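You operate a simulated robot arm through the tools that you are given. There is no shell and no other tool. Be economical: measure what you need, move in short steps, check, and stop when the job is done.

You are at the controls of a simulated robot arm. One attempt, no reset.

JOB
Fetch the yellow ring and set it in the yellow tray in the well. Take the green ring and leave it on the flat green box. Fetch the green cup and set it on top of the beige narrow food carton on the steel table left of the grey juicer. Stack the 2 tray of oranges from the free top of the fruit bench on top of the 3 tray of oranges. Stack the 6 tray of lemons from the top of the right unit on top of the 4 tray of lemons. Put the bottle pack on the top of the left unit away on the upper shelf of the returns counter. Take the box labelled "figs" from the top of the left unit and put it on the cooler end of the filling bench. The order is free. Set down upright: bottle pack.

It is judged by the outcome, as a careful person would: the job done as asked, and still so three seconds after it is handed in. It fails if anything else is knocked over, pushed out of place, dropped, spilled or broken.

ROBOT AND FRAMES
A 7-joint arm with a fingered hand on a trunk, on a base that drives. Base frame: it is fixed to the floor where the robot stands at the start and does not move with it; the origin is under the middle of the robot, x ahead of it, y to its left, z up. Lengths are in mm, angles in rad, forces in N, time in s.
Its first joint turns from -2.007 to 2.007 rad. Places, roughly: bottle pack (18x6x17 cm) [-3300, -3400, 800]; cooler end of the filling bench [-2700, -7300, 800]; flat blue box, flat red box [-3250, -3750, 750]; flat green box [500, 500, 750]; green cup (7x7x6 cm) [500, -1300, 700]; green ring (9x6x3 cm) [600, 100, 800]; narrow food carton [250, -1000, 750]; tray of lemons [-2250, -3500, 750]; tray of oranges [0, -4750, 1000]; upper shelf of the returns counter [0, -7400, 500]; yellow ring (9x6x3 cm) [500, 100, 800]; yellow tray in the well (25x26 cm) [-2260, -1000, 600]. Payload 5 kg.
The tool frame sits at the grasp point between the pads (the TCP): z along the fingers, y along the line on which they close. The tips reach 32 mm beyond it. Largest opening 160 mm; the body of the gripper starts 89 mm behind the TCP. The gripper is a hand of 4 fingers: y runs from the thumb to the fingers, the wrist lies at [0, 0, -267] in the tool frame, and closing takes about 1.5 s.
Orientation is that of the tool frame in the base frame, as [roll, pitch, yaw] about the fixed x, y, z axes, in that order (R = Rz(yaw) Ry(pitch) Rx(roll)). With the fingers straight down and closing along the base's y, the tool's x points along the base's -x, its y along +y and its z along -z.

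CONTROLS
- The arm moves only by the tool play_rows. Its argument "deltas" is a list of rows, each an object of numbers (a shift or turn left out is 0, a gripper value left out holds the last): "dx", "dy", "dz": the shift along the tool's x, y, z in mm; "rx", "ry", "rz": the turn, a rotation vector about the tool's x, y, z in rad. In form: [{"dx": .., "dy": .., "dz": .., "rx": .., "ry": .., "rz": ..}, ...]. A call has 1 to 20 rows; each row is the pose to reach, as a shift and turn from the pose commanded when the call began, along the tool's axes at that moment. "jaw" is the gripper command, from -1 (fully open) to 1 (shut), values between in proportion, set as the call begins (left out, the last holds). Rows are played at 5 a second. More than 50 mm and 0.15 rad between two rows, or a gripper value outside its range, and nothing of the call is played. Where a pose cannot be reached the arm comes as near as it can. A force on the tool above 40 N (or 10 N above the force at the start of the call, whichever is more), or a blocked arm, ends the call early, and 0.2 s more pass. The fingers move at their own pace (about 108 mm/s each) and stop on an object; they squeeze with about 26 N. The grip force told is the motor's: it shows also when the fingers shut on nothing. Time passes only in rows, and 0.2 s behind the last, so rows that repeat a pose let the fingers close. It gives the time, the measured TCP pose, the force on the tool (base axes), the opening and the grip force at its end, in the units of the frame above (readings bear some noise), with the torque about the TCP (base axes, N m) and any sound that the robot's microphone picked up.
- Cameras (640 x 400 px; columns grow to the right, rows downward): "scene" is now at [12.3, 125.9, 1597.9]; the picture's right is [-0.39, -0.92, 0.00], its down [-0.68, 0.29, -0.67] and it looks along [0.61, -0.26, -0.74] (base axes); focal length 272 px, centre (320, 200). "wrist" rides on the gripper at [80, -4, -114] in the tool frame; the picture's right is [0.05, 1.00, 0.00], its down [-0.82, 0.04, -0.58] and it looks along [-0.58, 0.03, 0.82] (tool axes); focal length 265 px, centre (320, 200). There is no depth. A picture from a camera that has moved, and an enlarged one, comes with that camera's place and axes in the base frame and with its lens.
- grab_frame(camera): a new picture of that camera. It takes no simulated time.
- raise_lower(by): slides the trunk up (or, below 0, down) by that many mm; the arm and the scene camera ride with it, the base frame stays. It gives what a move gives, with no picture.
- base_move(legs): drives the robot by 1 to 6 legs, each [ahead, turn to the left] in mm and rad, along the robot's own axes; the way and the turn of a leg run together, so that a leg with both is an arc; at most 1500 mm and 3.142 rad a leg. The arm and the cameras ride along, it lands a little off, and it stops where it bumps. It gives what a move gives.
- grasp_type(shape): the hand has 4 fingers and takes this shape, open, in about a second: jaw (thumb against the fingers, like two jaws); tri (thumb and two fingers); tip (a fingertip pinch); poke (one finger out to press); point (the index stretched); flat (the hand flat); cup (the hand cupped); fist (a fist). The gripper value then closes the fingers along that shape, each until it touches; the sizes above hold for jaw. It gives what a move gives, with no picture.
- pan_tilt(pan, tilt): turns the head with the scene camera to pan (to the left, within 2.705 rad either way) and tilt (down, from -0.506 to 1.204), counted from straight ahead of the robot. It gives what a move gives.
- close_up(camera, box): a new picture of the part [left, top, right, bottom] of that camera's present view, enlarged. It takes no simulated time.
- hand_in(): hands the job in; it is judged then, once.

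Work in short steps. Places have to be worked out from the pictures, the camera data and where the tool is seen: move nearer, look again, correct. Check each grasp and each placing, and mend what went wrong. You have 207 turns and 200 pictures in all, those below and enlarged ones among them. Open the gripper and draw the arm clear of the work before you hand the job in, unless the task says otherwise; then end with one line.

The tools are called as name(argument=value, ...) on one line, values as JSON. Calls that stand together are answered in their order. play_rows: Moves the arm, as the interface text tells. Its arguments: {"type":"object","properties":{"deltas":{"type":"array"},"jaw":{"type":"number"}},"required":["deltas"]} The other tools are called the same way: raise_lower (by) slides the trunk up or down; grasp_type (shape) gives the hand a shape; base_move (legs) drives the base; pan_tilt (pan, tilt) turns the head that bears the scene camera; grab_frame (camera) takes a picture; close_up (camera, box) takes an enlarged picture of a part of a camera's view; hand_in () hands the job in.

At the start:

```text
time_s: 0.0
position: [628.9, -28.1, 956.2]
tool_rot: [3.141, -0.001, 3.141]
wrist_force: [0.1, -0.5, 0.1]
torque: [0.02, -0.02, -0.01]
finger_gap: 159.8
gripper_force: 0.0
shape: jaw
trunk travel left (down, up): [-725.0, 265.0]
robot x, y, heading: [-2.0, -0.8, -0.006]
head pan, tilt: [-0.405, 0.84]
```

scene: 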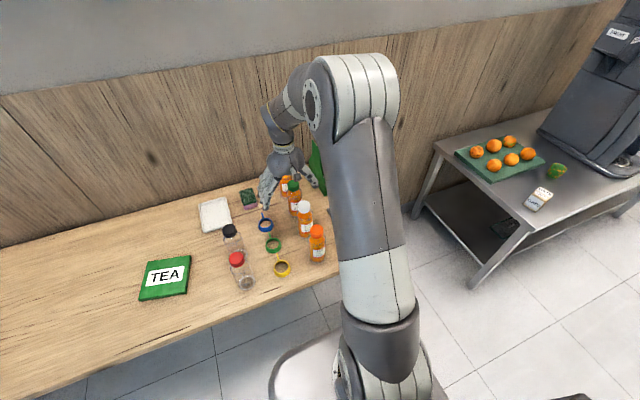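
wrist: 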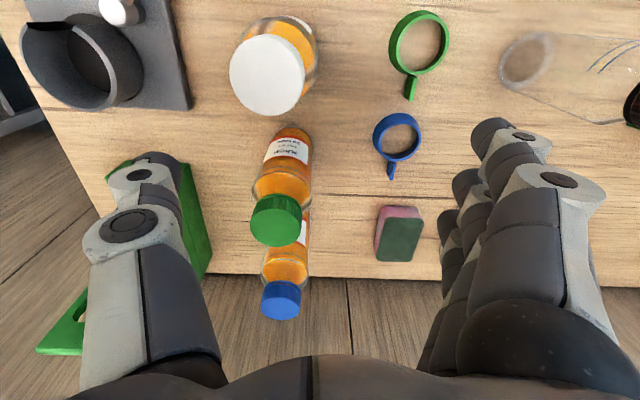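

I'll look closely at the near items and take a wider look at the room first.

close_up(camera="scene", box=[120, 160, 360, 310])

close_up(camera="scene", box=[400, 60, 640, 280])

pan_tilt(pan=-1.4, tilt=0.4)

grab_frame(camera="scene")

pan_tilt(pan=-2.6, tilt=0.3)

grab_frame(camera="scene")

pan_tilt(pan=2.6, tilt=0.3)

grab_frame(camera="scene")

pan_tilt(pan=0.2, tilt=0.9)

grab_frame(camera="scene")

```text
2.67 times, centred on (240, 235) of scene
camera zoom: at [12.3, 125.9, 1597.9], right [-0.39, -0.92, 0.0], down [-0.68, 0.29, -0.67], along [0.61, -0.26, -0.74], focal length 725 px, centre (533, 107)
```

zoom: 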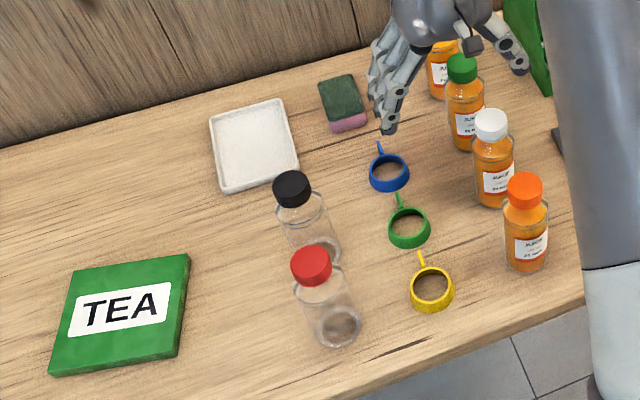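

```text
1.82 times, centred on (520, 170) of scene
camera zoom: at [12.3, 125.9, 1597.9], right [-0.39, -0.92, 0.0], down [-0.68, 0.29, -0.67], along [0.61, -0.26, -0.74], focal length 494 px, centre (-44, 254)
```

zoom: 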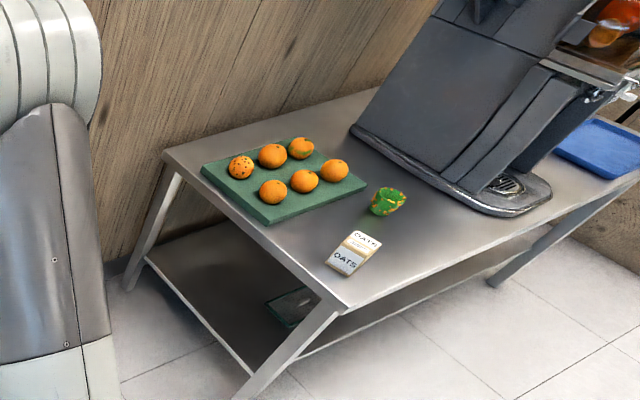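

```text
time_s: 1.3
position: [627.7, -28.3, 955.7]
tool_rot: [3.141, -0.002, 3.141]
wrist_force: [-0.1, -0.2, 0.2]
torque: [-0.02, 0.01, 0.01]
finger_gap: 160.0
gripper_force: 0.0
shape: jaw
trunk travel left (down, up): [-725.0, 265.0]
robot x, y, heading: [-1.4, 1.5, -0.002]
head pan, tilt: [-1.4, 0.4]
```

```text
195 pictures are left
camera scene: at [-44.2, 65.7, 1636.1], right [-0.99, -0.17, 0.0], down [-0.07, 0.38, -0.92], along [0.16, -0.91, -0.39], focal length 272 px, centre (320, 200)
```

scene: 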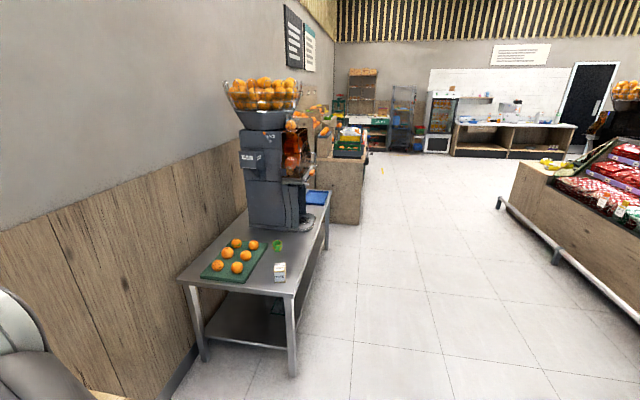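

```text
time_s: 2.7
position: [627.6, -28.1, 955.8]
tool_rot: [-3.142, -0.001, 3.142]
wrist_force: [0.4, 0.2, 0.2]
torque: [0.02, 0.03, 0.01]
finger_gap: 159.7
gripper_force: 0.0
shape: jaw
trunk travel left (down, up): [-725.0, 265.0]
robot x, y, heading: [-1.3, 2.3, -0.0]
head pan, tilt: [-2.601, 0.3]
```

```text
194 pictures are left
camera scene: at [-140.1, 108.8, 1645.4], right [-0.52, 0.86, 0.0], down [0.25, 0.15, -0.96], along [-0.82, -0.49, -0.3], focal length 272 px, centre (320, 200)
```

scene: 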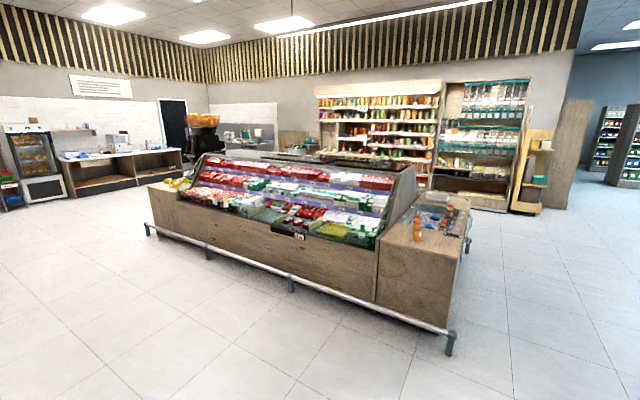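

```text
time_s: 6.7
position: [628.1, -27.7, 956.3]
tool_rot: [-3.141, -0.001, -3.141]
wrist_force: [0.0, 0.0, 0.4]
torque: [0.02, 0.0, -0.01]
finger_gap: 159.8
gripper_force: 0.1
shape: jaw
trunk travel left (down, up): [-725.0, 265.0]
robot x, y, heading: [1.1, -0.7, -0.002]
head pan, tilt: [2.601, 0.3]
```

```text
193 pictures are left
camera scene: at [-140.1, 205.0, 1645.4], right [0.52, 0.86, 0.0], down [0.25, -0.15, -0.96], along [-0.82, 0.49, -0.3], focal length 272 px, centre (320, 200)
```

scene: 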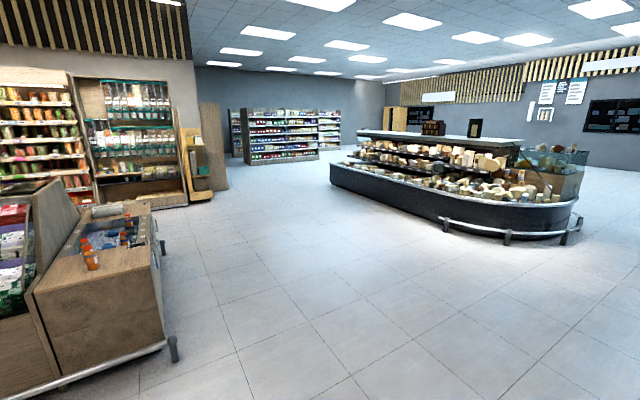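

```text
time_s: 8.9
position: [628.4, -26.6, 955.2]
tool_rot: [-3.142, 0.001, 3.141]
wrist_force: [-0.6, -0.4, 1.3]
torque: [-0.01, 0.02, 0.01]
finger_gap: 159.5
gripper_force: 0.2
shape: jaw
trunk travel left (down, up): [-725.0, 265.0]
robot x, y, heading: [-2.8, -2.2, 0.001]
head pan, tilt: [0.201, 0.901]
```

```text
192 pictures are left
camera scene: at [13.9, 172.0, 1593.1], right [0.2, -0.98, 0.0], down [-0.77, -0.16, -0.62], along [0.61, 0.12, -0.78], focal length 272 px, centre (320, 200)
```

scene: 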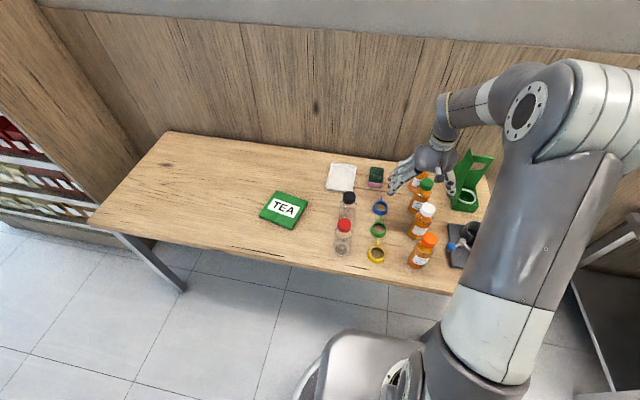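

Rings, bottles and the TEA box are located. I'll set a narrower opening and bring the hand above the green ring (~619, 67).

play_rows(deltas=[{"dy": 45}, {"dx": 4, "dy": 93}, {"dx": 9, "dy": 93, "dz": 40}, {"dx": 9, "dy": 93, "dz": 80}, {"dx": 9, "dy": 93, "dz": 80}], jaw=-0.25)

grab_frame(camera="wrist")

close_up(camera="scene", box=[240, 140, 500, 290])

```text
time_s: 10.1
position: [619.1, 64.7, 875.5]
tool_rot: [-3.14, -0.001, -3.141]
wrist_force: [0.4, 0.4, -0.1]
torque: [-0.01, 0.01, 0.03]
finger_gap: 100.6
gripper_force: 0.0
shape: jaw
trunk travel left (down, up): [-725.0, 265.0]
robot x, y, heading: [-1.6, -1.8, -0.001]
head pan, tilt: [0.201, 0.901]
```

```text
191 pictures are left
camera wrist: at [538.3, 61.6, 988.7], right [-0.05, 1.0, 0.0], down [0.82, 0.04, 0.58], along [0.58, 0.03, -0.82], focal length 265 px, centre (320, 200)
```

wrist: 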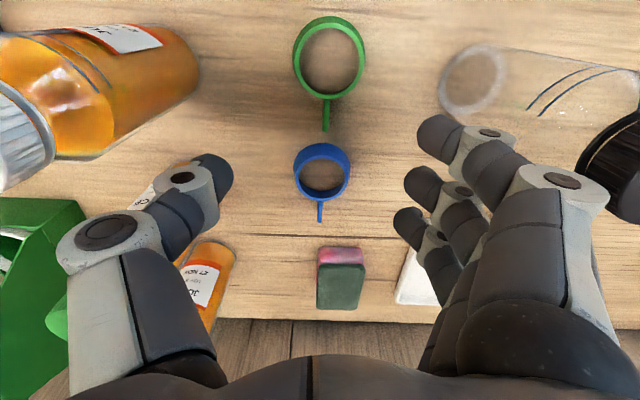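

```text
2.46 times, centred on (370, 215) of scene
camera zoom: at [13.7, 172.1, 1593.1], right [0.2, -0.98, 0.0], down [-0.77, -0.16, -0.62], along [0.61, 0.12, -0.78], focal length 669 px, centre (197, 163)
```

zoom: 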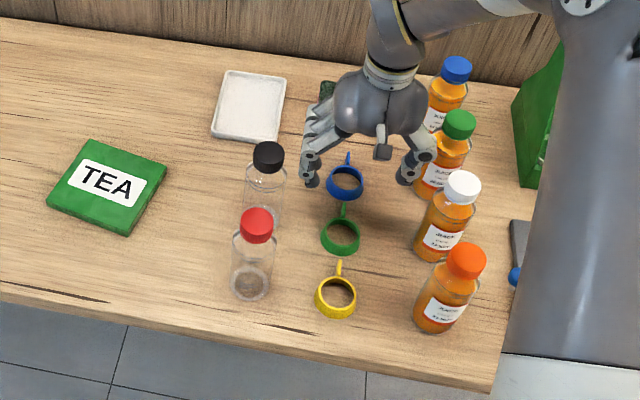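

Cross-checking both cameras puts the rings at about z = 760 (table ≈ 748), with green at (566, 70), yellow at (470, 70), and tall bottles about 90 mm to either side. I'll rise, centre over the green ring and yaw a bit so the fingers fit between the bottles.

play_rows(deltas=[{"dz": -45}, {"dz": -85}, {"dx": 27, "dy": 3, "dz": -85, "rz": -0.13}, {"dx": 53, "dy": 5, "dz": -85, "rz": -0.26}, {"dx": 53, "dy": 5, "dz": -85, "rz": -0.38}, {"dx": 53, "dy": 5, "dz": -85, "rz": -0.38}], jaw=-0.06)

grab_frame(camera="wrist")

close_up(camera="scene", box=[240, 140, 500, 290])

```text
time_s: 11.5
position: [564.4, 71.3, 959.5]
tool_rot: [-3.141, 0.001, -2.761]
wrist_force: [0.3, -0.4, 0.3]
torque: [-0.03, 0.01, 0.0]
finger_gap: 85.6
gripper_force: 0.2
shape: jaw
trunk travel left (down, up): [-725.0, 265.0]
robot x, y, heading: [1.0, 0.7, -0.002]
head pan, tilt: [0.201, 0.901]
```

```text
189 pictures are left
camera wrist: at [491.1, 38.1, 1073.4], right [-0.42, 0.91, 0.0], down [0.74, 0.34, 0.58], along [0.52, 0.24, -0.82], focal length 265 px, centre (320, 200)
```

wrist: 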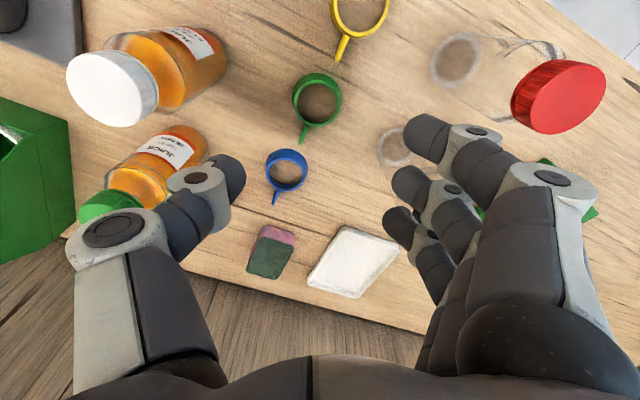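

```text
2.46 times, centred on (370, 215) of scene
camera zoom: at [13.9, 172.1, 1593.1], right [0.2, -0.98, 0.0], down [-0.77, -0.16, -0.62], along [0.61, 0.12, -0.78], focal length 669 px, centre (197, 163)
```

zoom: 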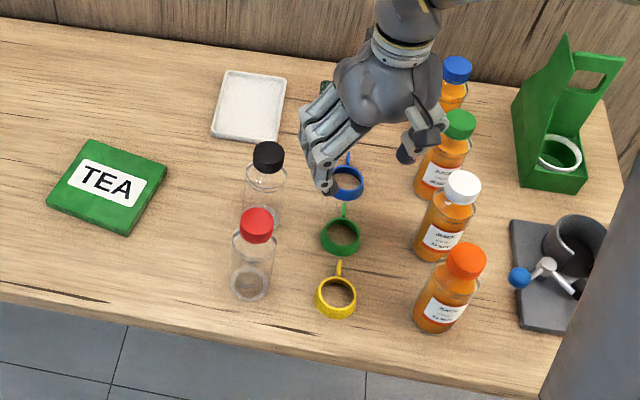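

The green ring is confirmed at (565, 70), but the hand is too broad to go between the bottles beside it. I'll start with the yellow ring, which is free at the table edge, yawed about 55° so the thumb misses the handle. I'll hover above it now.

play_rows(deltas=[{"dx": 30, "dy": 11, "rz": -0.14}, {"dx": 60, "dy": 22, "rz": -0.28}, {"dx": 88.5, "dy": 33, "rz": -0.42}, {"dx": 88.5, "dy": 33, "rz": -0.56}, {"dx": 88.5, "dy": 33, "rz": -0.58, "dz": 45}, {"dx": 88.5, "dy": 33, "rz": -0.58, "dz": 80}, {"dx": 88.5, "dy": 33, "rz": -0.58, "dz": 80}], jaw=-0.25)

grab_frame(camera="wrist")

close_up(camera="scene", box=[240, 140, 500, 290])

```text
time_s: 13.1
position: [470.4, 68.3, 881.9]
tool_rot: [-3.141, 0.0, -2.182]
wrist_force: [0.5, -0.6, 0.5]
torque: [-0.03, 0.02, 0.02]
finger_gap: 99.5
gripper_force: 0.1
shape: jaw
trunk travel left (down, up): [-725.0, 265.0]
robot x, y, heading: [0.9, -1.0, 0.001]
head pan, tilt: [0.201, 0.901]
```

```text
187 pictures are left
camera wrist: at [427.6, 0.4, 994.6], right [-0.85, 0.53, 0.0], down [0.43, 0.69, 0.58], along [0.31, 0.49, -0.82], focal length 265 px, centre (320, 200)
```

wrist: 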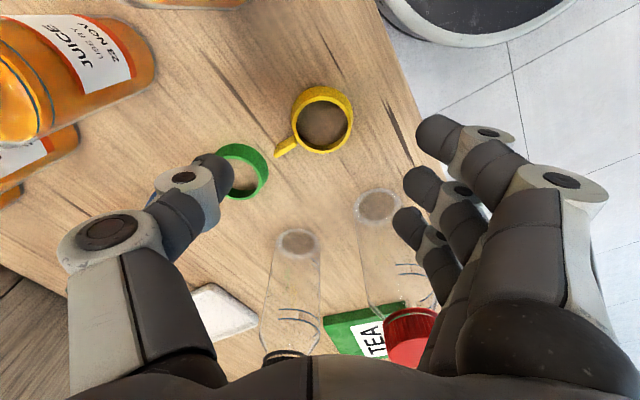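

```text
2.46 times, centred on (370, 215) of scene
camera zoom: at [13.7, 172.0, 1593.1], right [0.2, -0.98, 0.0], down [-0.77, -0.16, -0.62], along [0.61, 0.12, -0.78], focal length 669 px, centre (197, 163)
```

zoom: 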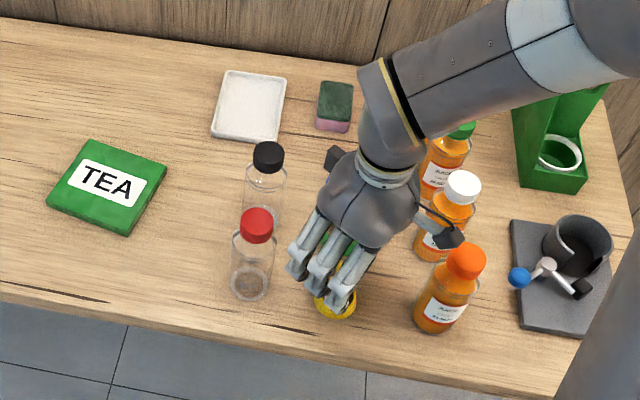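

The yellow ring is centred at (469, 68). I'll turn back slightly so the thumb clears the handle, descend, and let the force guard catch the table.

play_rows(deltas=[{"dx": 1.4, "dy": 1.2, "dz": 30, "rz": 0.08}, {"dx": 1.4, "dy": 1.2, "dz": 60, "rz": 0.08}, {"dx": 1.4, "dy": 1.2, "dz": 80, "rz": 0.08}, {"dx": 1.4, "dy": 1.2, "dz": 96, "rz": 0.08}])

grab_frame(camera="wrist")

close_up(camera="scene", box=[240, 140, 500, 290])

```text
time_s: 14.1
position: [472.3, 68.0, 785.0]
tool_rot: [-3.141, -0.001, -2.263]
wrist_force: [-0.2, -0.3, -0.2]
torque: [-0.01, 0.03, 0.0]
finger_gap: 99.4
gripper_force: 0.0
shape: jaw
trunk travel left (down, up): [-725.0, 265.0]
robot x, y, heading: [1.7, 0.9, 0.003]
head pan, tilt: [0.201, 0.901]
```

```text
185 pictures are left
camera wrist: at [422.6, 3.7, 897.6], right [-0.8, 0.6, 0.0], down [0.49, 0.66, 0.58], along [0.35, 0.46, -0.82], focal length 265 px, centre (320, 200)
```

wrist: 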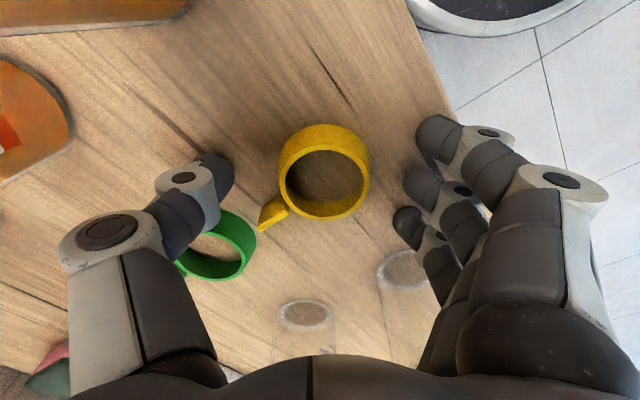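

```text
2.46 times, centred on (370, 215) of scene
camera zoom: at [14.1, 172.1, 1593.1], right [0.2, -0.98, 0.0], down [-0.77, -0.16, -0.62], along [0.61, 0.12, -0.78], focal length 669 px, centre (197, 163)
```

zoom: 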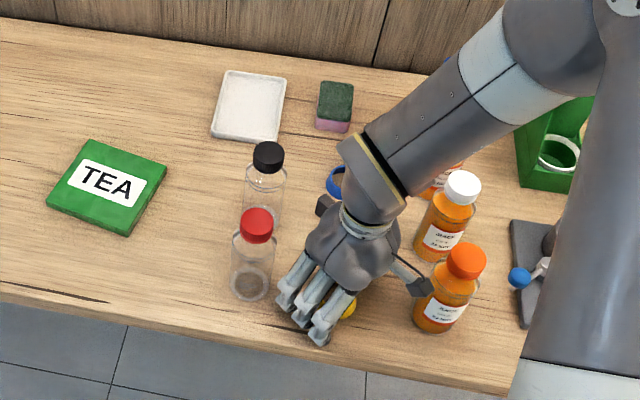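

The ring lies between the fingers with its middle near z = 750. I'll lower a further 10 mm and close.

play_rows(deltas=[{"dz": 5}, {"dz": 10}, {"dz": 10}])

play_rows(deltas=[{"dz": 0}, {"dz": 0}, {"dz": 0}, {"dz": 0}, {"dz": 0}, {"dz": 0}], jaw=1)

grab_frame(camera="wrist")

```text
time_s: 14.6
position: [471.7, 66.5, 782.5]
tool_rot: [-3.133, 0.006, -2.262]
wrist_force: [-5.0, -5.8, 33.6]
torque: [1.05, 1.88, 0.51]
finger_gap: 99.9
gripper_force: 0.0
shape: jaw
trunk travel left (down, up): [-725.0, 265.0]
robot x, y, heading: [0.7, -0.5, 0.002]
head pan, tilt: [0.201, 0.901]
stopped in row 2: the force on the tool passed its limit (the readings are from after the stop); the commanded pose is now the measured one
```

```text
time_s: 15.2
position: [471.6, 67.8, 783.4]
tool_rot: [-3.135, 0.004, -2.264]
wrist_force: [-6.8, -5.5, 31.8]
torque: [1.04, 1.92, 0.49]
finger_gap: 49.3
gripper_force: 8.7
shape: jaw
trunk travel left (down, up): [-725.0, 265.0]
robot x, y, heading: [0.2, 2.0, -0.006]
head pan, tilt: [0.201, 0.901]
stopped in row 2: the force on the tool passed its limit (the readings are from after the stop); the commanded pose is now the measured one
```

```text
183 pictures are left
camera wrist: at [422.4, 2.6, 895.4], right [-0.8, 0.6, -0.01], down [0.48, 0.66, 0.58], along [0.35, 0.46, -0.81], focal length 265 px, centre (320, 200)
```

wrist: 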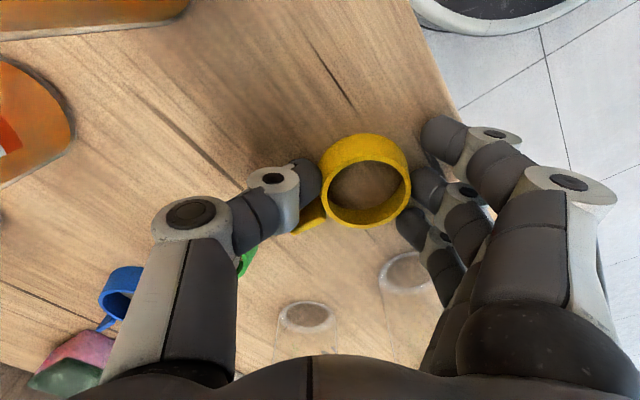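

The fingertips touch the table (about z = 750). I'll lift 4 mm to relieve the load and finish closing.

play_rows(deltas=[{"dz": -4}, {"dz": -4}, {"dz": -4}, {"dz": -4}, {"dz": -4}, {"dz": -4}, {"dz": -4}], jaw=1)

grab_frame(camera="wrist")

```text
time_s: 16.8
position: [474.1, 67.2, 784.6]
tool_rot: [-3.136, 0.002, -2.261]
wrist_force: [0.3, -0.3, 0.0]
torque: [0.03, -0.02, -0.02]
finger_gap: 37.8
gripper_force: 26.1
shape: jaw
trunk travel left (down, up): [-725.0, 265.0]
robot x, y, heading: [-2.2, 0.9, -0.003]
head pan, tilt: [0.201, 0.901]
```

```text
182 pictures are left
camera wrist: at [423.9, 3.2, 897.6], right [-0.8, 0.6, -0.01], down [0.48, 0.66, 0.58], along [0.35, 0.46, -0.81], focal length 265 px, centre (320, 200)
```

wrist: 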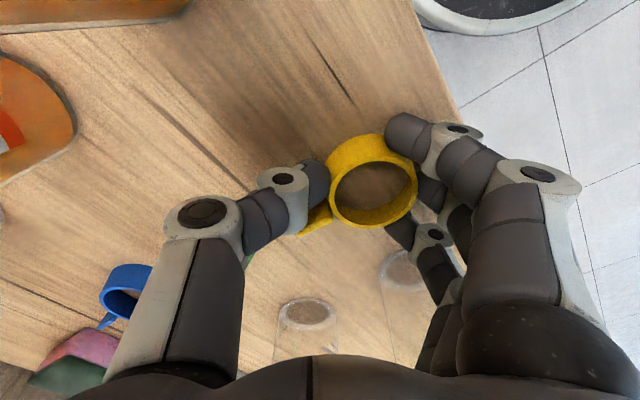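

The grip reads 26 N on the ring. I'll lift it straight above the bottle tops and check that it's held.

play_rows(deltas=[{"dz": -20}, {"dz": -60}, {"dz": -105}, {"dz": -150}, {"dz": -200}, {"dz": -200}])

grab_frame(camera="wrist")

pan_tilt(pan=-2.7, tilt=0.45)

grab_frame(camera="scene")

close_up(camera="scene", box=[320, 120, 500, 240])

```text
time_s: 18.2
position: [472.4, 65.8, 986.5]
tool_rot: [-3.136, 0.004, -2.262]
wrist_force: [0.2, 0.0, 0.0]
torque: [0.01, 0.0, -0.02]
finger_gap: 37.8
gripper_force: 26.1
shape: jaw
trunk travel left (down, up): [-725.0, 265.0]
robot x, y, heading: [-0.2, 1.8, -0.002]
head pan, tilt: [0.201, 0.901]
```

```text
181 pictures are left
camera wrist: at [422.8, 1.2, 1099.6], right [-0.8, 0.6, 0.0], down [0.48, 0.66, 0.58], along [0.35, 0.46, -0.81], focal length 265 px, centre (320, 200)
```

wrist: 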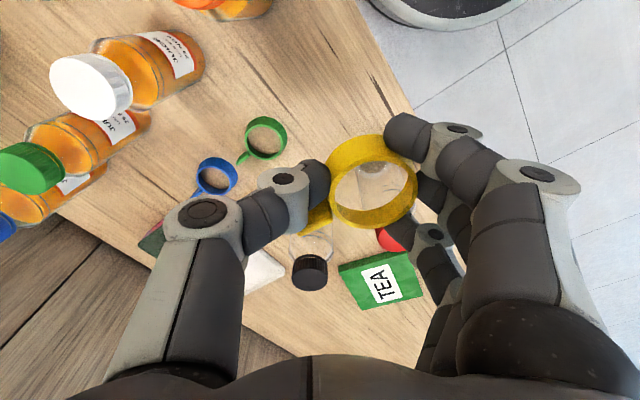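

```text
time_s: 20.8
position: [472.7, 64.9, 986.9]
tool_rot: [-3.137, 0.004, -2.261]
wrist_force: [0.0, 1.0, -0.6]
torque: [0.03, 0.03, -0.01]
finger_gap: 37.6
gripper_force: 26.4
shape: jaw
trunk travel left (down, up): [-725.0, 265.0]
robot x, y, heading: [-2.9, -3.2, 0.0]
head pan, tilt: [-2.7, 0.45]
```

```text
180 pictures are left
camera scene: at [-143.2, 117.7, 1631.4], right [-0.43, 0.9, 0.0], down [0.39, 0.19, -0.9], along [-0.81, -0.38, -0.44], focal length 272 px, centre (320, 200)
```

scene: 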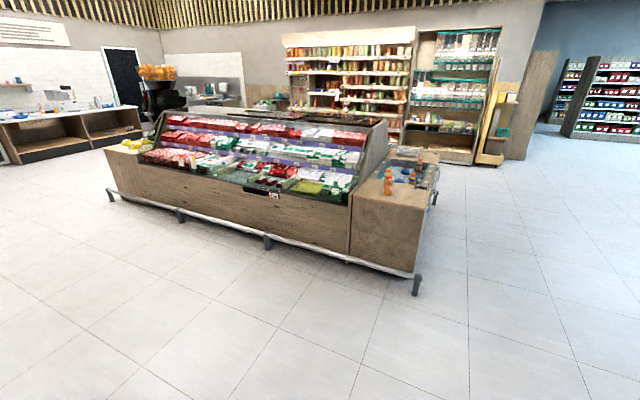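

```text
3.33 times, centred on (410, 180) of scene
camera zoom: at [-143.2, 117.7, 1631.4], right [-0.43, 0.9, 0.0], down [0.39, 0.19, -0.9], along [-0.81, -0.38, -0.44], focal length 906 px, centre (20, 267)
```

zoom: 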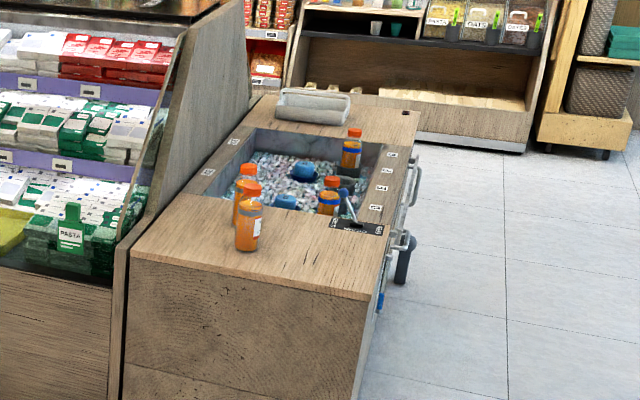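

The ring is firmly held. The "well" appears to be the front bin of the chilled island, with the yellow tray near (-2370, -970). I'll back off, then drive to face it.

base_move(legs=[[-600, 0], [0, -2.324], [1300, 0], [0, -0.818]])

pan_tilt(pan=0, tilt=0.7)

grab_frame(camera="scene")

```text
time_s: 37.8
position: [-1912.9, -1007.1, 987.0]
tool_rot: [-3.136, 0.003, 0.875]
wrist_force: [-0.6, 0.9, 0.3]
torque: [-0.01, 0.01, 0.0]
finger_gap: 37.3
gripper_force: 25.9
shape: jaw
trunk travel left (down, up): [-725.0, 265.0]
robot x, y, heading: [-1443.7, -945.5, 3.139]
head pan, tilt: [-2.7, 0.45]
```

```text
time_s: 40.2
position: [-1912.4, -1007.4, 986.0]
tool_rot: [-3.136, 0.003, 0.877]
wrist_force: [0.3, 0.1, -1.2]
torque: [0.02, 0.02, 0.02]
finger_gap: 37.3
gripper_force: 25.8
shape: jaw
trunk travel left (down, up): [-725.0, 265.0]
robot x, y, heading: [-1439.3, -942.1, 3.137]
head pan, tilt: [0.0, 0.7]
```

```text
178 pictures are left
camera scene: at [-1465.7, -1100.9, 1609.3], right [0.0, 1.0, 0.0], down [0.64, 0.0, -0.76], along [-0.76, 0.0, -0.64], focal length 272 px, centre (320, 200)
```

scene: 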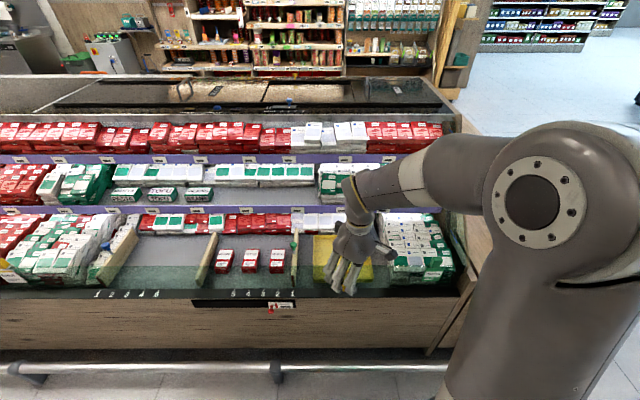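

The yellow tray is visible just beyond the hand. I'll zoom in.

close_up(camera="scene", box=[180, 190, 480, 330])

grab_frame(camera="wrist")

```text
2.13 times, centred on (330, 260) of scene
camera zoom: at [-1465.7, -1100.9, 1609.3], right [0.0, 1.0, 0.0], down [0.64, 0.0, -0.76], along [-0.76, 0.0, -0.64], focal length 580 px, centre (299, 72)
```

zoom: 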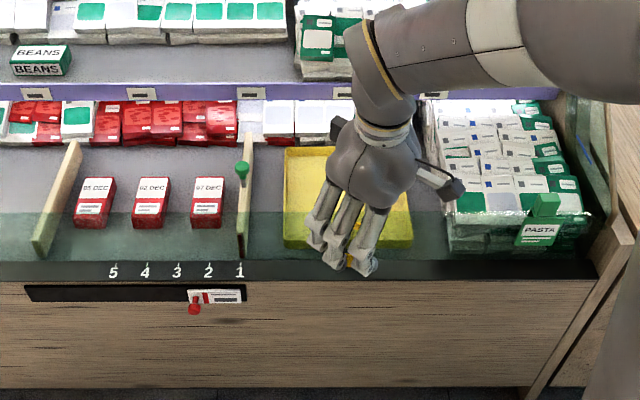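

```text
176 pictures are left
camera wrist: at [-1864.6, -943.6, 1099.3], right [0.8, -0.6, -0.01], down [-0.49, -0.65, 0.58], along [-0.35, -0.46, -0.81], focal length 265 px, centre (320, 200)
```

wrist: 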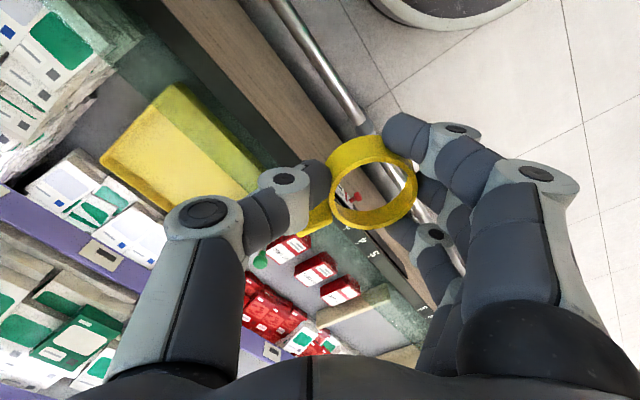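

The tray is centred at about (-2258, -1001), floor z ≈ 595, behind a glass lip about 750 high. I'm out of reach by roughly 20–140 mm, so I'll drive 130 mm closer and recheck.

base_move(legs=[[130, 0]])

close_up(camera="scene", box=[180, 160, 480, 400])

grab_frame(camera="wrist")

```text
time_s: 41.5
position: [-2042.7, -1008.2, 986.0]
tool_rot: [-3.139, 0.003, 0.874]
wrist_force: [0.3, -0.6, 0.0]
torque: [0.01, -0.03, -0.01]
finger_gap: 37.3
gripper_force: 25.7
shape: jaw
trunk travel left (down, up): [-725.0, 265.0]
robot x, y, heading: [-1568.0, -943.3, 3.134]
head pan, tilt: [0.0, 0.7]
```

```text
1.67 times, centred on (330, 280) of scene
camera zoom: at [-1595.9, -1100.4, 1609.2], right [0.0, 1.0, 0.0], down [0.64, 0.0, -0.76], along [-0.76, 0.0, -0.64], focal length 453 px, centre (303, 67)
```

zoom: 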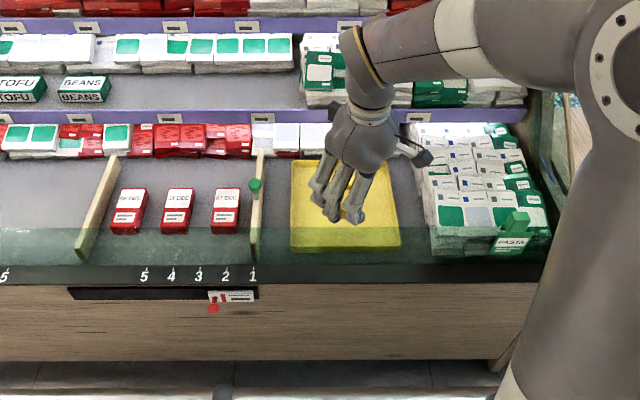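

```text
174 pictures are left
camera wrist: at [-1994.2, -942.8, 1098.9], right [0.8, -0.6, 0.0], down [-0.49, -0.65, 0.58], along [-0.35, -0.46, -0.81], focal length 265 px, centre (320, 200)
```

wrist: 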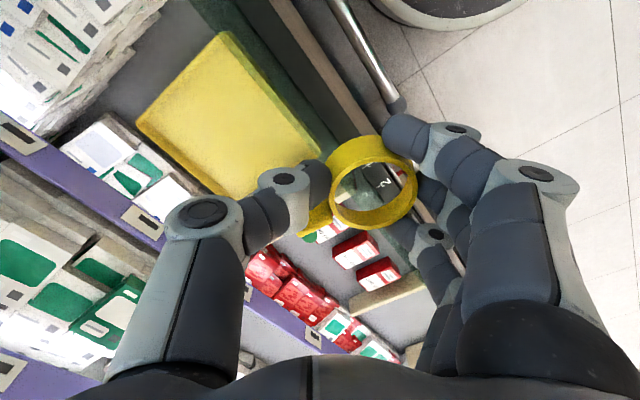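

The tray position is confirmed at (-2257, -1003). I'll move the ring over the tray and lower part way.

play_rows(deltas=[{"dx": -26, "dy": -40}, {"dx": -53, "dy": -79}, {"dx": -79, "dy": -119}, {"dx": -106, "dy": -159}, {"dx": -132, "dy": -198}, {"dx": -132, "dy": -198, "dz": 45}, {"dx": -132, "dy": -198, "dz": 90}, {"dx": -132, "dy": -198, "dz": 135}, {"dx": -132, "dy": -198, "dz": 180}, {"dx": -132, "dy": -198, "dz": 225}, {"dx": -132, "dy": -198, "dz": 270}, {"dx": -132, "dy": -198, "dz": 270}])

grab_frame(camera="wrist")

close_up(camera="scene", box=[180, 160, 480, 400])

```text
time_s: 44.1
position: [-2280.7, -977.9, 717.7]
tool_rot: [-3.136, 0.003, 0.874]
wrist_force: [0.8, 0.1, 0.9]
torque: [0.01, -0.02, -0.05]
finger_gap: 37.4
gripper_force: 26.1
shape: jaw
trunk travel left (down, up): [-725.0, 265.0]
robot x, y, heading: [-1568.9, -938.7, 3.135]
head pan, tilt: [0.0, 0.7]
```

```text
173 pictures are left
camera wrist: at [-2233.0, -913.4, 830.5], right [0.8, -0.6, -0.01], down [-0.49, -0.65, 0.58], along [-0.35, -0.46, -0.81], focal length 265 px, centre (320, 200)
```

wrist: 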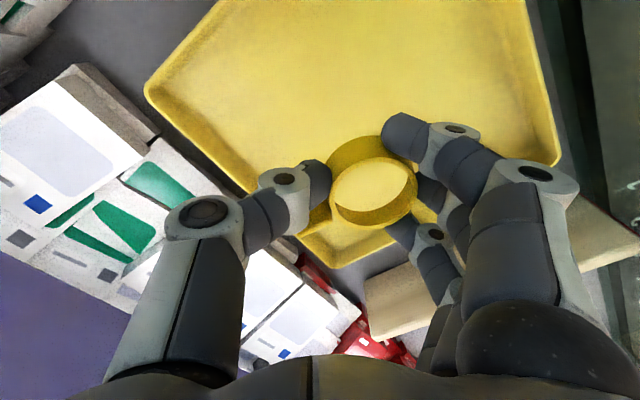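

```text
1.67 times, centred on (330, 280) of scene
camera zoom: at [-1594.8, -1100.4, 1609.3], right [0.0, 1.0, 0.0], down [0.64, 0.0, -0.76], along [-0.76, 0.0, -0.64], focal length 453 px, centre (303, 67)
```

zoom: 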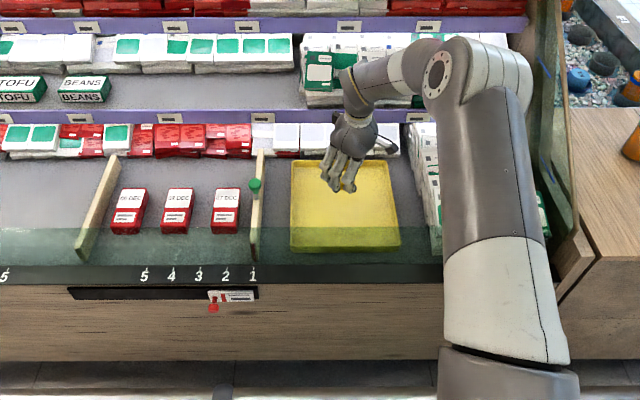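

The ring is over the tray's centre. I'll lower nearly to the tray floor.

play_rows(deltas=[{"dz": 40}, {"dz": 70}, {"dz": 76}, {"dz": 76}])

grab_frame(camera="wrist")

```text
time_s: 45.1
position: [-2281.5, -980.3, 639.2]
tool_rot: [-3.136, 0.003, 0.873]
wrist_force: [0.5, -0.6, 0.5]
torque: [0.03, -0.04, 0.0]
finger_gap: 37.1
gripper_force: 25.8
shape: jaw
trunk travel left (down, up): [-725.0, 265.0]
robot x, y, heading: [-1567.4, -943.3, 3.13]
head pan, tilt: [0.0, 0.7]
```

```text
171 pictures are left
camera wrist: at [-2233.2, -915.7, 753.2], right [0.8, -0.6, -0.01], down [-0.49, -0.65, 0.58], along [-0.35, -0.46, -0.81], focal length 265 px, centre (320, 200)
```

wrist: 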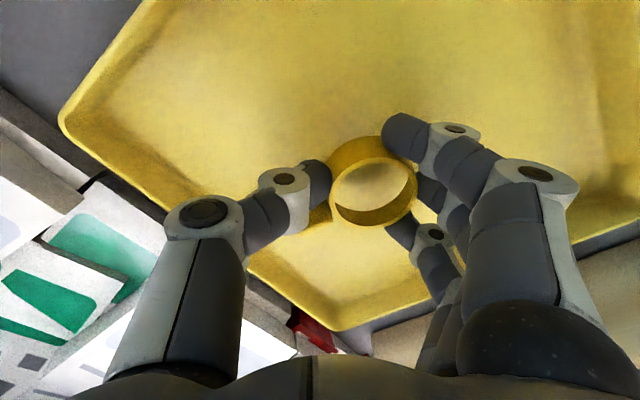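

No contact yet; I'll step down gently until the floor is felt.

play_rows(deltas=[{"dz": 3}, {"dz": 6}, {"dz": 9}, {"dz": 12}, {"dz": 15}, {"dz": 18}, {"dz": 21}, {"dz": 24}])

```text
time_s: 46.9
position: [-2282.4, -980.5, 624.2]
tool_rot: [-3.132, 0.008, 0.87]
wrist_force: [4.9, 0.9, 21.8]
torque: [-0.73, -1.04, 0.19]
finger_gap: 37.4
gripper_force: 25.7
shape: jaw
trunk travel left (down, up): [-725.0, 265.0]
robot x, y, heading: [-1566.3, -944.4, 3.14]
head pan, tilt: [0.0, 0.7]
stopped in row 8: the force on the tool passed its limit (the readings are from after the stop); the commanded pose is now the measured one
```

Contact with the floor. I'll ease up 2 mm, open, and lift away.

play_rows(deltas=[{"dz": -3}, {"dz": -3}, {"dz": -3}, {"dz": -3}, {"dz": -3}, {"dz": -3}], jaw=-0.4)

play_rows(deltas=[{"dz": -40}, {"dz": -85}, {"dz": -130}, {"dz": -175}, {"dz": -220}, {"dz": -265}, {"dz": -310}, {"dz": -355}])

grab_frame(camera="wrist")

close_up(camera="scene", box=[180, 160, 480, 400])

```text
time_s: 48.3
position: [-2283.1, -980.7, 626.2]
tool_rot: [-3.132, 0.007, 0.872]
wrist_force: [-6.1, 1.9, 19.0]
torque: [-0.44, -0.98, -0.07]
finger_gap: 109.2
gripper_force: 0.1
shape: jaw
trunk travel left (down, up): [-725.0, 265.0]
robot x, y, heading: [-1570.7, -947.6, 3.136]
head pan, tilt: [0.0, 0.7]
```

```text
time_s: 50.1
position: [-2277.4, -982.2, 971.6]
tool_rot: [-3.135, 0.003, 0.873]
wrist_force: [0.1, -0.4, -0.3]
torque: [0.03, 0.01, -0.03]
finger_gap: 111.6
gripper_force: 0.1
shape: jaw
trunk travel left (down, up): [-725.0, 265.0]
robot x, y, heading: [-1567.7, -943.4, 3.138]
head pan, tilt: [0.0, 0.7]
```

```text
170 pictures are left
camera wrist: at [-2227.8, -916.9, 1085.4], right [0.8, -0.6, -0.01], down [-0.49, -0.65, 0.58], along [-0.36, -0.46, -0.81], focal length 265 px, centre (320, 200)
```

wrist: 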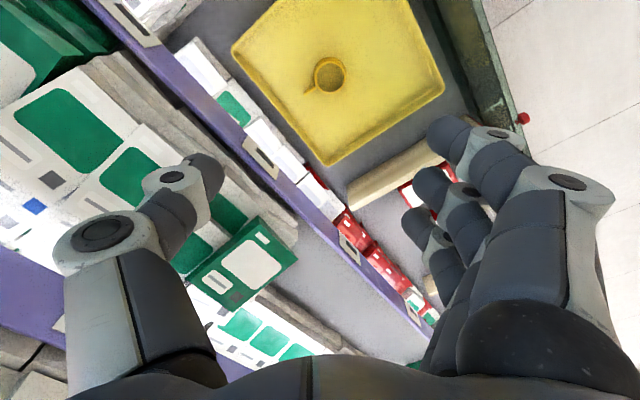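

```text
1.67 times, centred on (330, 280) of scene
camera zoom: at [-1594.0, -1100.4, 1609.2], right [0.0, 1.0, 0.0], down [0.64, 0.0, -0.77], along [-0.77, 0.0, -0.64], focal length 453 px, centre (303, 67)
```

zoom: 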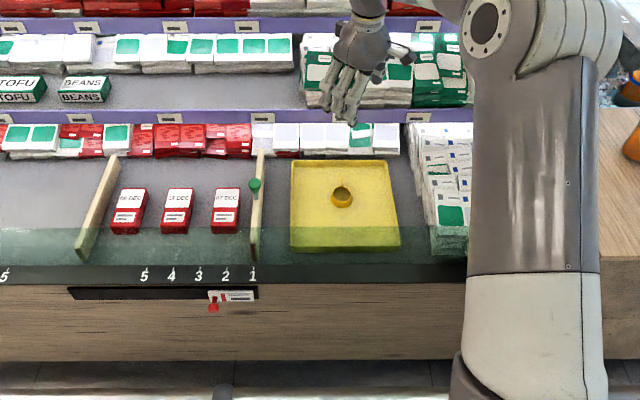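

The yellow ring sits in the tray. Now I'll retract the arm and drive back to the first table for the green ring.

play_rows(deltas=[{"dx": 26, "dy": 40}, {"dx": 53, "dy": 79}, {"dx": 79, "dy": 119, "dz": -10}, {"dx": 106, "dy": 159, "dz": -20}, {"dx": 132, "dy": 198, "dz": -20}])

base_move(legs=[[-300, 0], [0, -2.219], [1186, 0], [0, -0.919], [500, 0]])

pan_tilt(pan=0.1, tilt=0.9)

grab_frame(camera="scene")

grab_frame(camera="wrist")

```text
time_s: 51.3
position: [-2041.5, -1008.0, 994.0]
tool_rot: [-3.133, 0.004, 0.87]
wrist_force: [1.2, -0.8, 0.0]
torque: [0.07, 0.0, 0.03]
finger_gap: 111.8
gripper_force: 0.1
shape: jaw
trunk travel left (down, up): [-725.0, 265.0]
robot x, y, heading: [-1572.2, -943.3, 3.136]
head pan, tilt: [0.0, 0.7]
```

```text
time_s: 69.1
position: [407.9, 140.8, 994.4]
tool_rot: [-3.135, 0.005, -2.215]
wrist_force: [-0.7, 0.0, 0.3]
torque: [0.03, 0.02, 0.01]
finger_gap: 111.7
gripper_force: 0.0
shape: jaw
trunk travel left (down, up): [-725.0, 265.0]
robot x, y, heading: [-60.1, 52.4, 0.052]
head pan, tilt: [0.0, 0.7]
```

```text
time_s: 69.9
position: [408.5, 142.4, 994.5]
tool_rot: [-3.136, 0.003, -2.215]
wrist_force: [-0.1, -0.4, 1.0]
torque: [0.0, -0.03, 0.03]
finger_gap: 111.6
gripper_force: 0.0
shape: jaw
trunk travel left (down, up): [-725.0, 265.0]
robot x, y, heading: [-62.6, 53.6, 0.052]
head pan, tilt: [0.099, 0.901]
```

```text
168 pictures are left
camera scene: at [-54.6, 217.5, 1593.1], right [0.15, -0.99, 0.0], down [-0.77, -0.12, -0.62], along [0.61, 0.09, -0.78], focal length 272 px, centre (320, 200)
```

scene: 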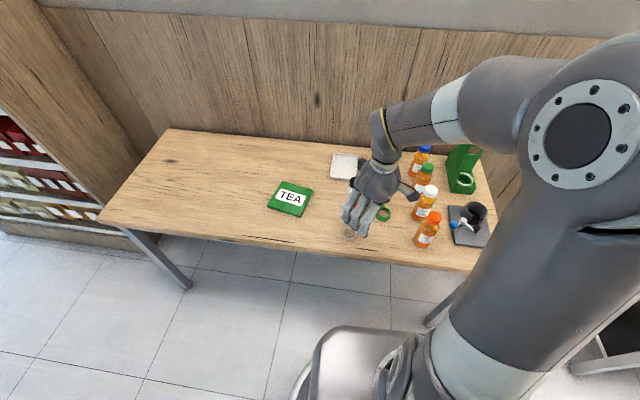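

```text
167 pictures are left
camera wrist: at [361.4, 75.3, 1107.2], right [-0.83, 0.56, -0.01], down [0.45, 0.68, 0.58], along [0.33, 0.48, -0.81], focal length 265 px, centre (320, 200)
```

wrist: 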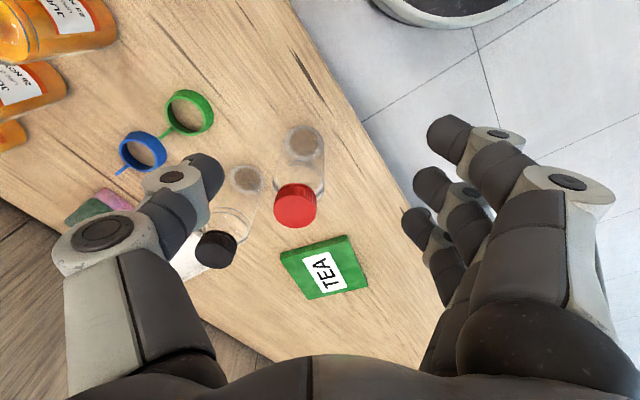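

I'm back, offset slightly by the drive. I'll move above the green ring at z ≈ 990 with yaw about 48°, then inspect.

play_rows(deltas=[{"dx": -9, "dy": -45}, {"dx": -18, "dy": -90, "rz": 0.04}, {"dx": -26, "dy": -135, "rz": 0.085}, {"dx": -35, "dy": -180, "rz": 0.085}, {"dx": -35, "dy": -180, "dz": 45, "rz": 0.085}, {"dx": -35, "dy": -180, "dz": 90, "rz": 0.085}, {"dx": -35, "dy": -180, "dz": 90, "rz": 0.085}], jaw=-0.25)

grab_frame(camera="wrist")

close_up(camera="scene", box=[240, 120, 500, 280])

```text
time_s: 71.5
position: [577.9, 63.6, 909.6]
tool_rot: [-3.134, 0.007, -2.298]
wrist_force: [-0.9, 0.8, 0.2]
torque: [-0.01, 0.01, -0.02]
finger_gap: 100.3
gripper_force: 0.0
shape: jaw
trunk travel left (down, up): [-725.0, 265.0]
robot x, y, heading: [-65.0, 51.3, 0.052]
head pan, tilt: [0.099, 0.901]
```

```text
166 pictures are left
camera wrist: at [524.7, 0.5, 1022.1], right [-0.78, 0.63, -0.01], down [0.51, 0.64, 0.58], along [0.37, 0.45, -0.81], focal length 265 px, centre (320, 200)
```

wrist: 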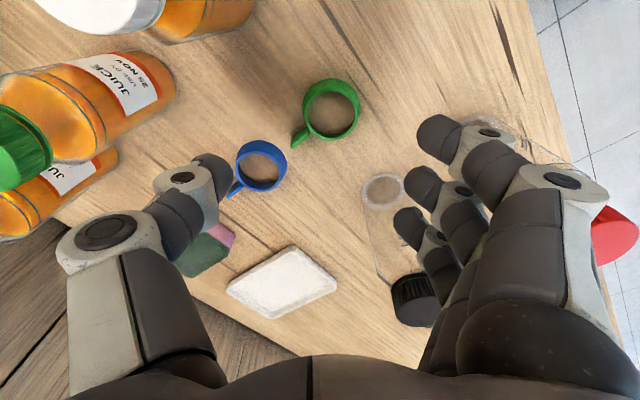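

```text
2.46 times, centred on (370, 200) of scene
camera zoom: at [-54.8, 217.5, 1593.1], right [0.15, -0.99, 0.0], down [-0.78, -0.12, -0.62], along [0.61, 0.09, -0.78], focal length 669 px, centre (197, 200)
```

zoom: 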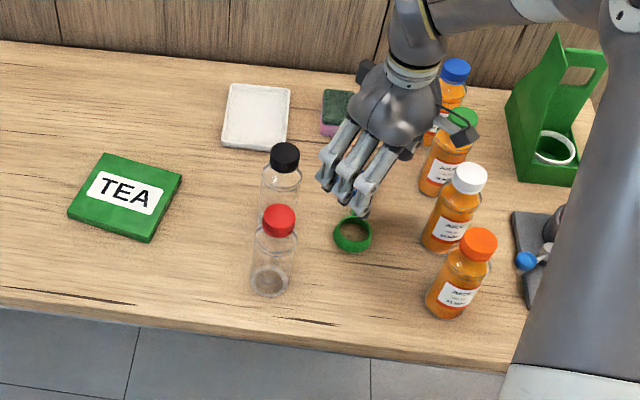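

The ring is at (566, 66) and the bottles clear the hand by about 15 mm. I'll descend to just above the table, then look before closing.

play_rows(deltas=[{"dx": 4, "dz": 40}, {"dx": 4, "dz": 80}, {"dx": 4, "dz": 110}, {"dx": 4, "dz": 123}, {"dx": 4, "dz": 123}])

grab_frame(camera="wrist")

close_up(camera="scene", box=[300, 130, 480, 280])

```text
time_s: 72.7
position: [573.7, 60.4, 783.2]
tool_rot: [-3.135, 0.007, -2.299]
wrist_force: [-0.3, -0.6, 3.5]
torque: [0.07, 0.22, 0.04]
finger_gap: 100.3
gripper_force: 0.1
shape: jaw
trunk travel left (down, up): [-725.0, 265.0]
robot x, y, heading: [-60.5, 53.7, 0.051]
head pan, tilt: [0.099, 0.901]
```

```text
164 pictures are left
camera wrist: at [520.0, -2.5, 896.3], right [-0.78, 0.63, -0.01], down [0.51, 0.64, 0.58], along [0.37, 0.45, -0.81], focal length 265 px, centre (320, 200)
```

wrist: 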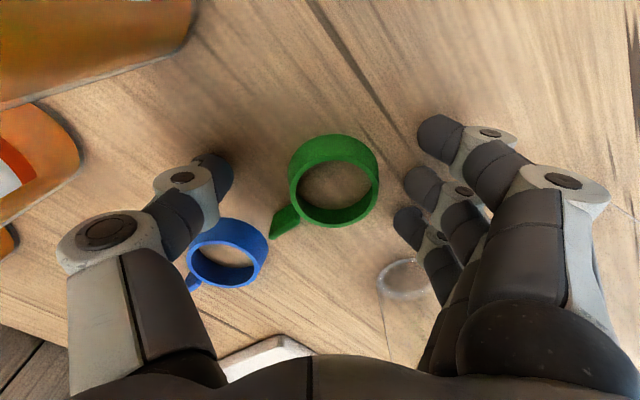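

```text
2.67 times, centred on (390, 205) of scene
camera zoom: at [-54.9, 217.4, 1593.2], right [0.15, -0.99, 0.0], down [-0.77, -0.12, -0.62], along [0.61, 0.09, -0.78], focal length 725 px, centre (133, 187)
```

zoom: 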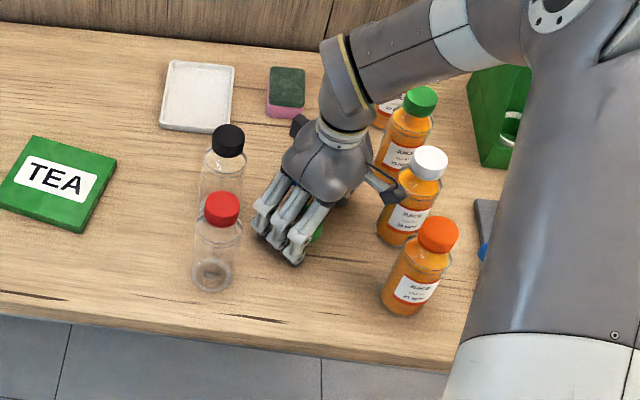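

The ring is well placed between the fingers, and closing moves the thumb away from the bottles. I'll close with a 2 mm lift.

play_rows(deltas=[{"dz": -2}, {"dz": -2}, {"dz": -2}, {"dz": -2}, {"dz": -2}, {"dz": -2}, {"dz": -2}, {"dz": -2}, {"dz": -2}], jaw=1)

grab_frame(camera="wrist")

```text
time_s: 74.7
position: [572.1, 59.3, 785.4]
tool_rot: [-3.133, 0.009, -2.3]
wrist_force: [3.2, -3.9, 11.3]
torque: [0.29, -0.08, -0.16]
finger_gap: 38.8
gripper_force: 26.3
shape: jaw
trunk travel left (down, up): [-725.0, 265.0]
robot x, y, heading: [-64.2, 52.7, 0.051]
head pan, tilt: [0.099, 0.901]
```

```text
162 pictures are left
camera wrist: at [519.7, -2.8, 898.6], right [-0.78, 0.63, -0.01], down [0.51, 0.64, 0.58], along [0.37, 0.45, -0.81], focal length 265 px, centre (320, 200)
```

wrist: 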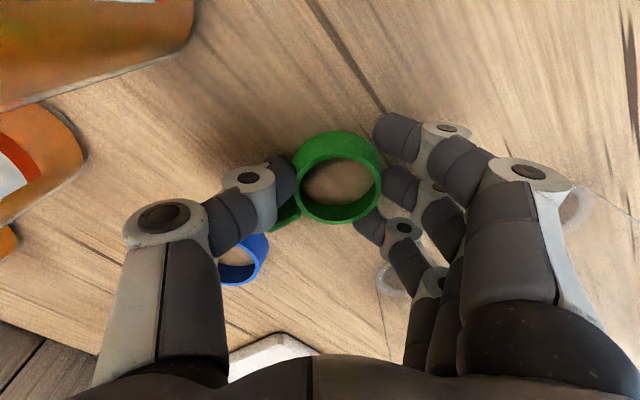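

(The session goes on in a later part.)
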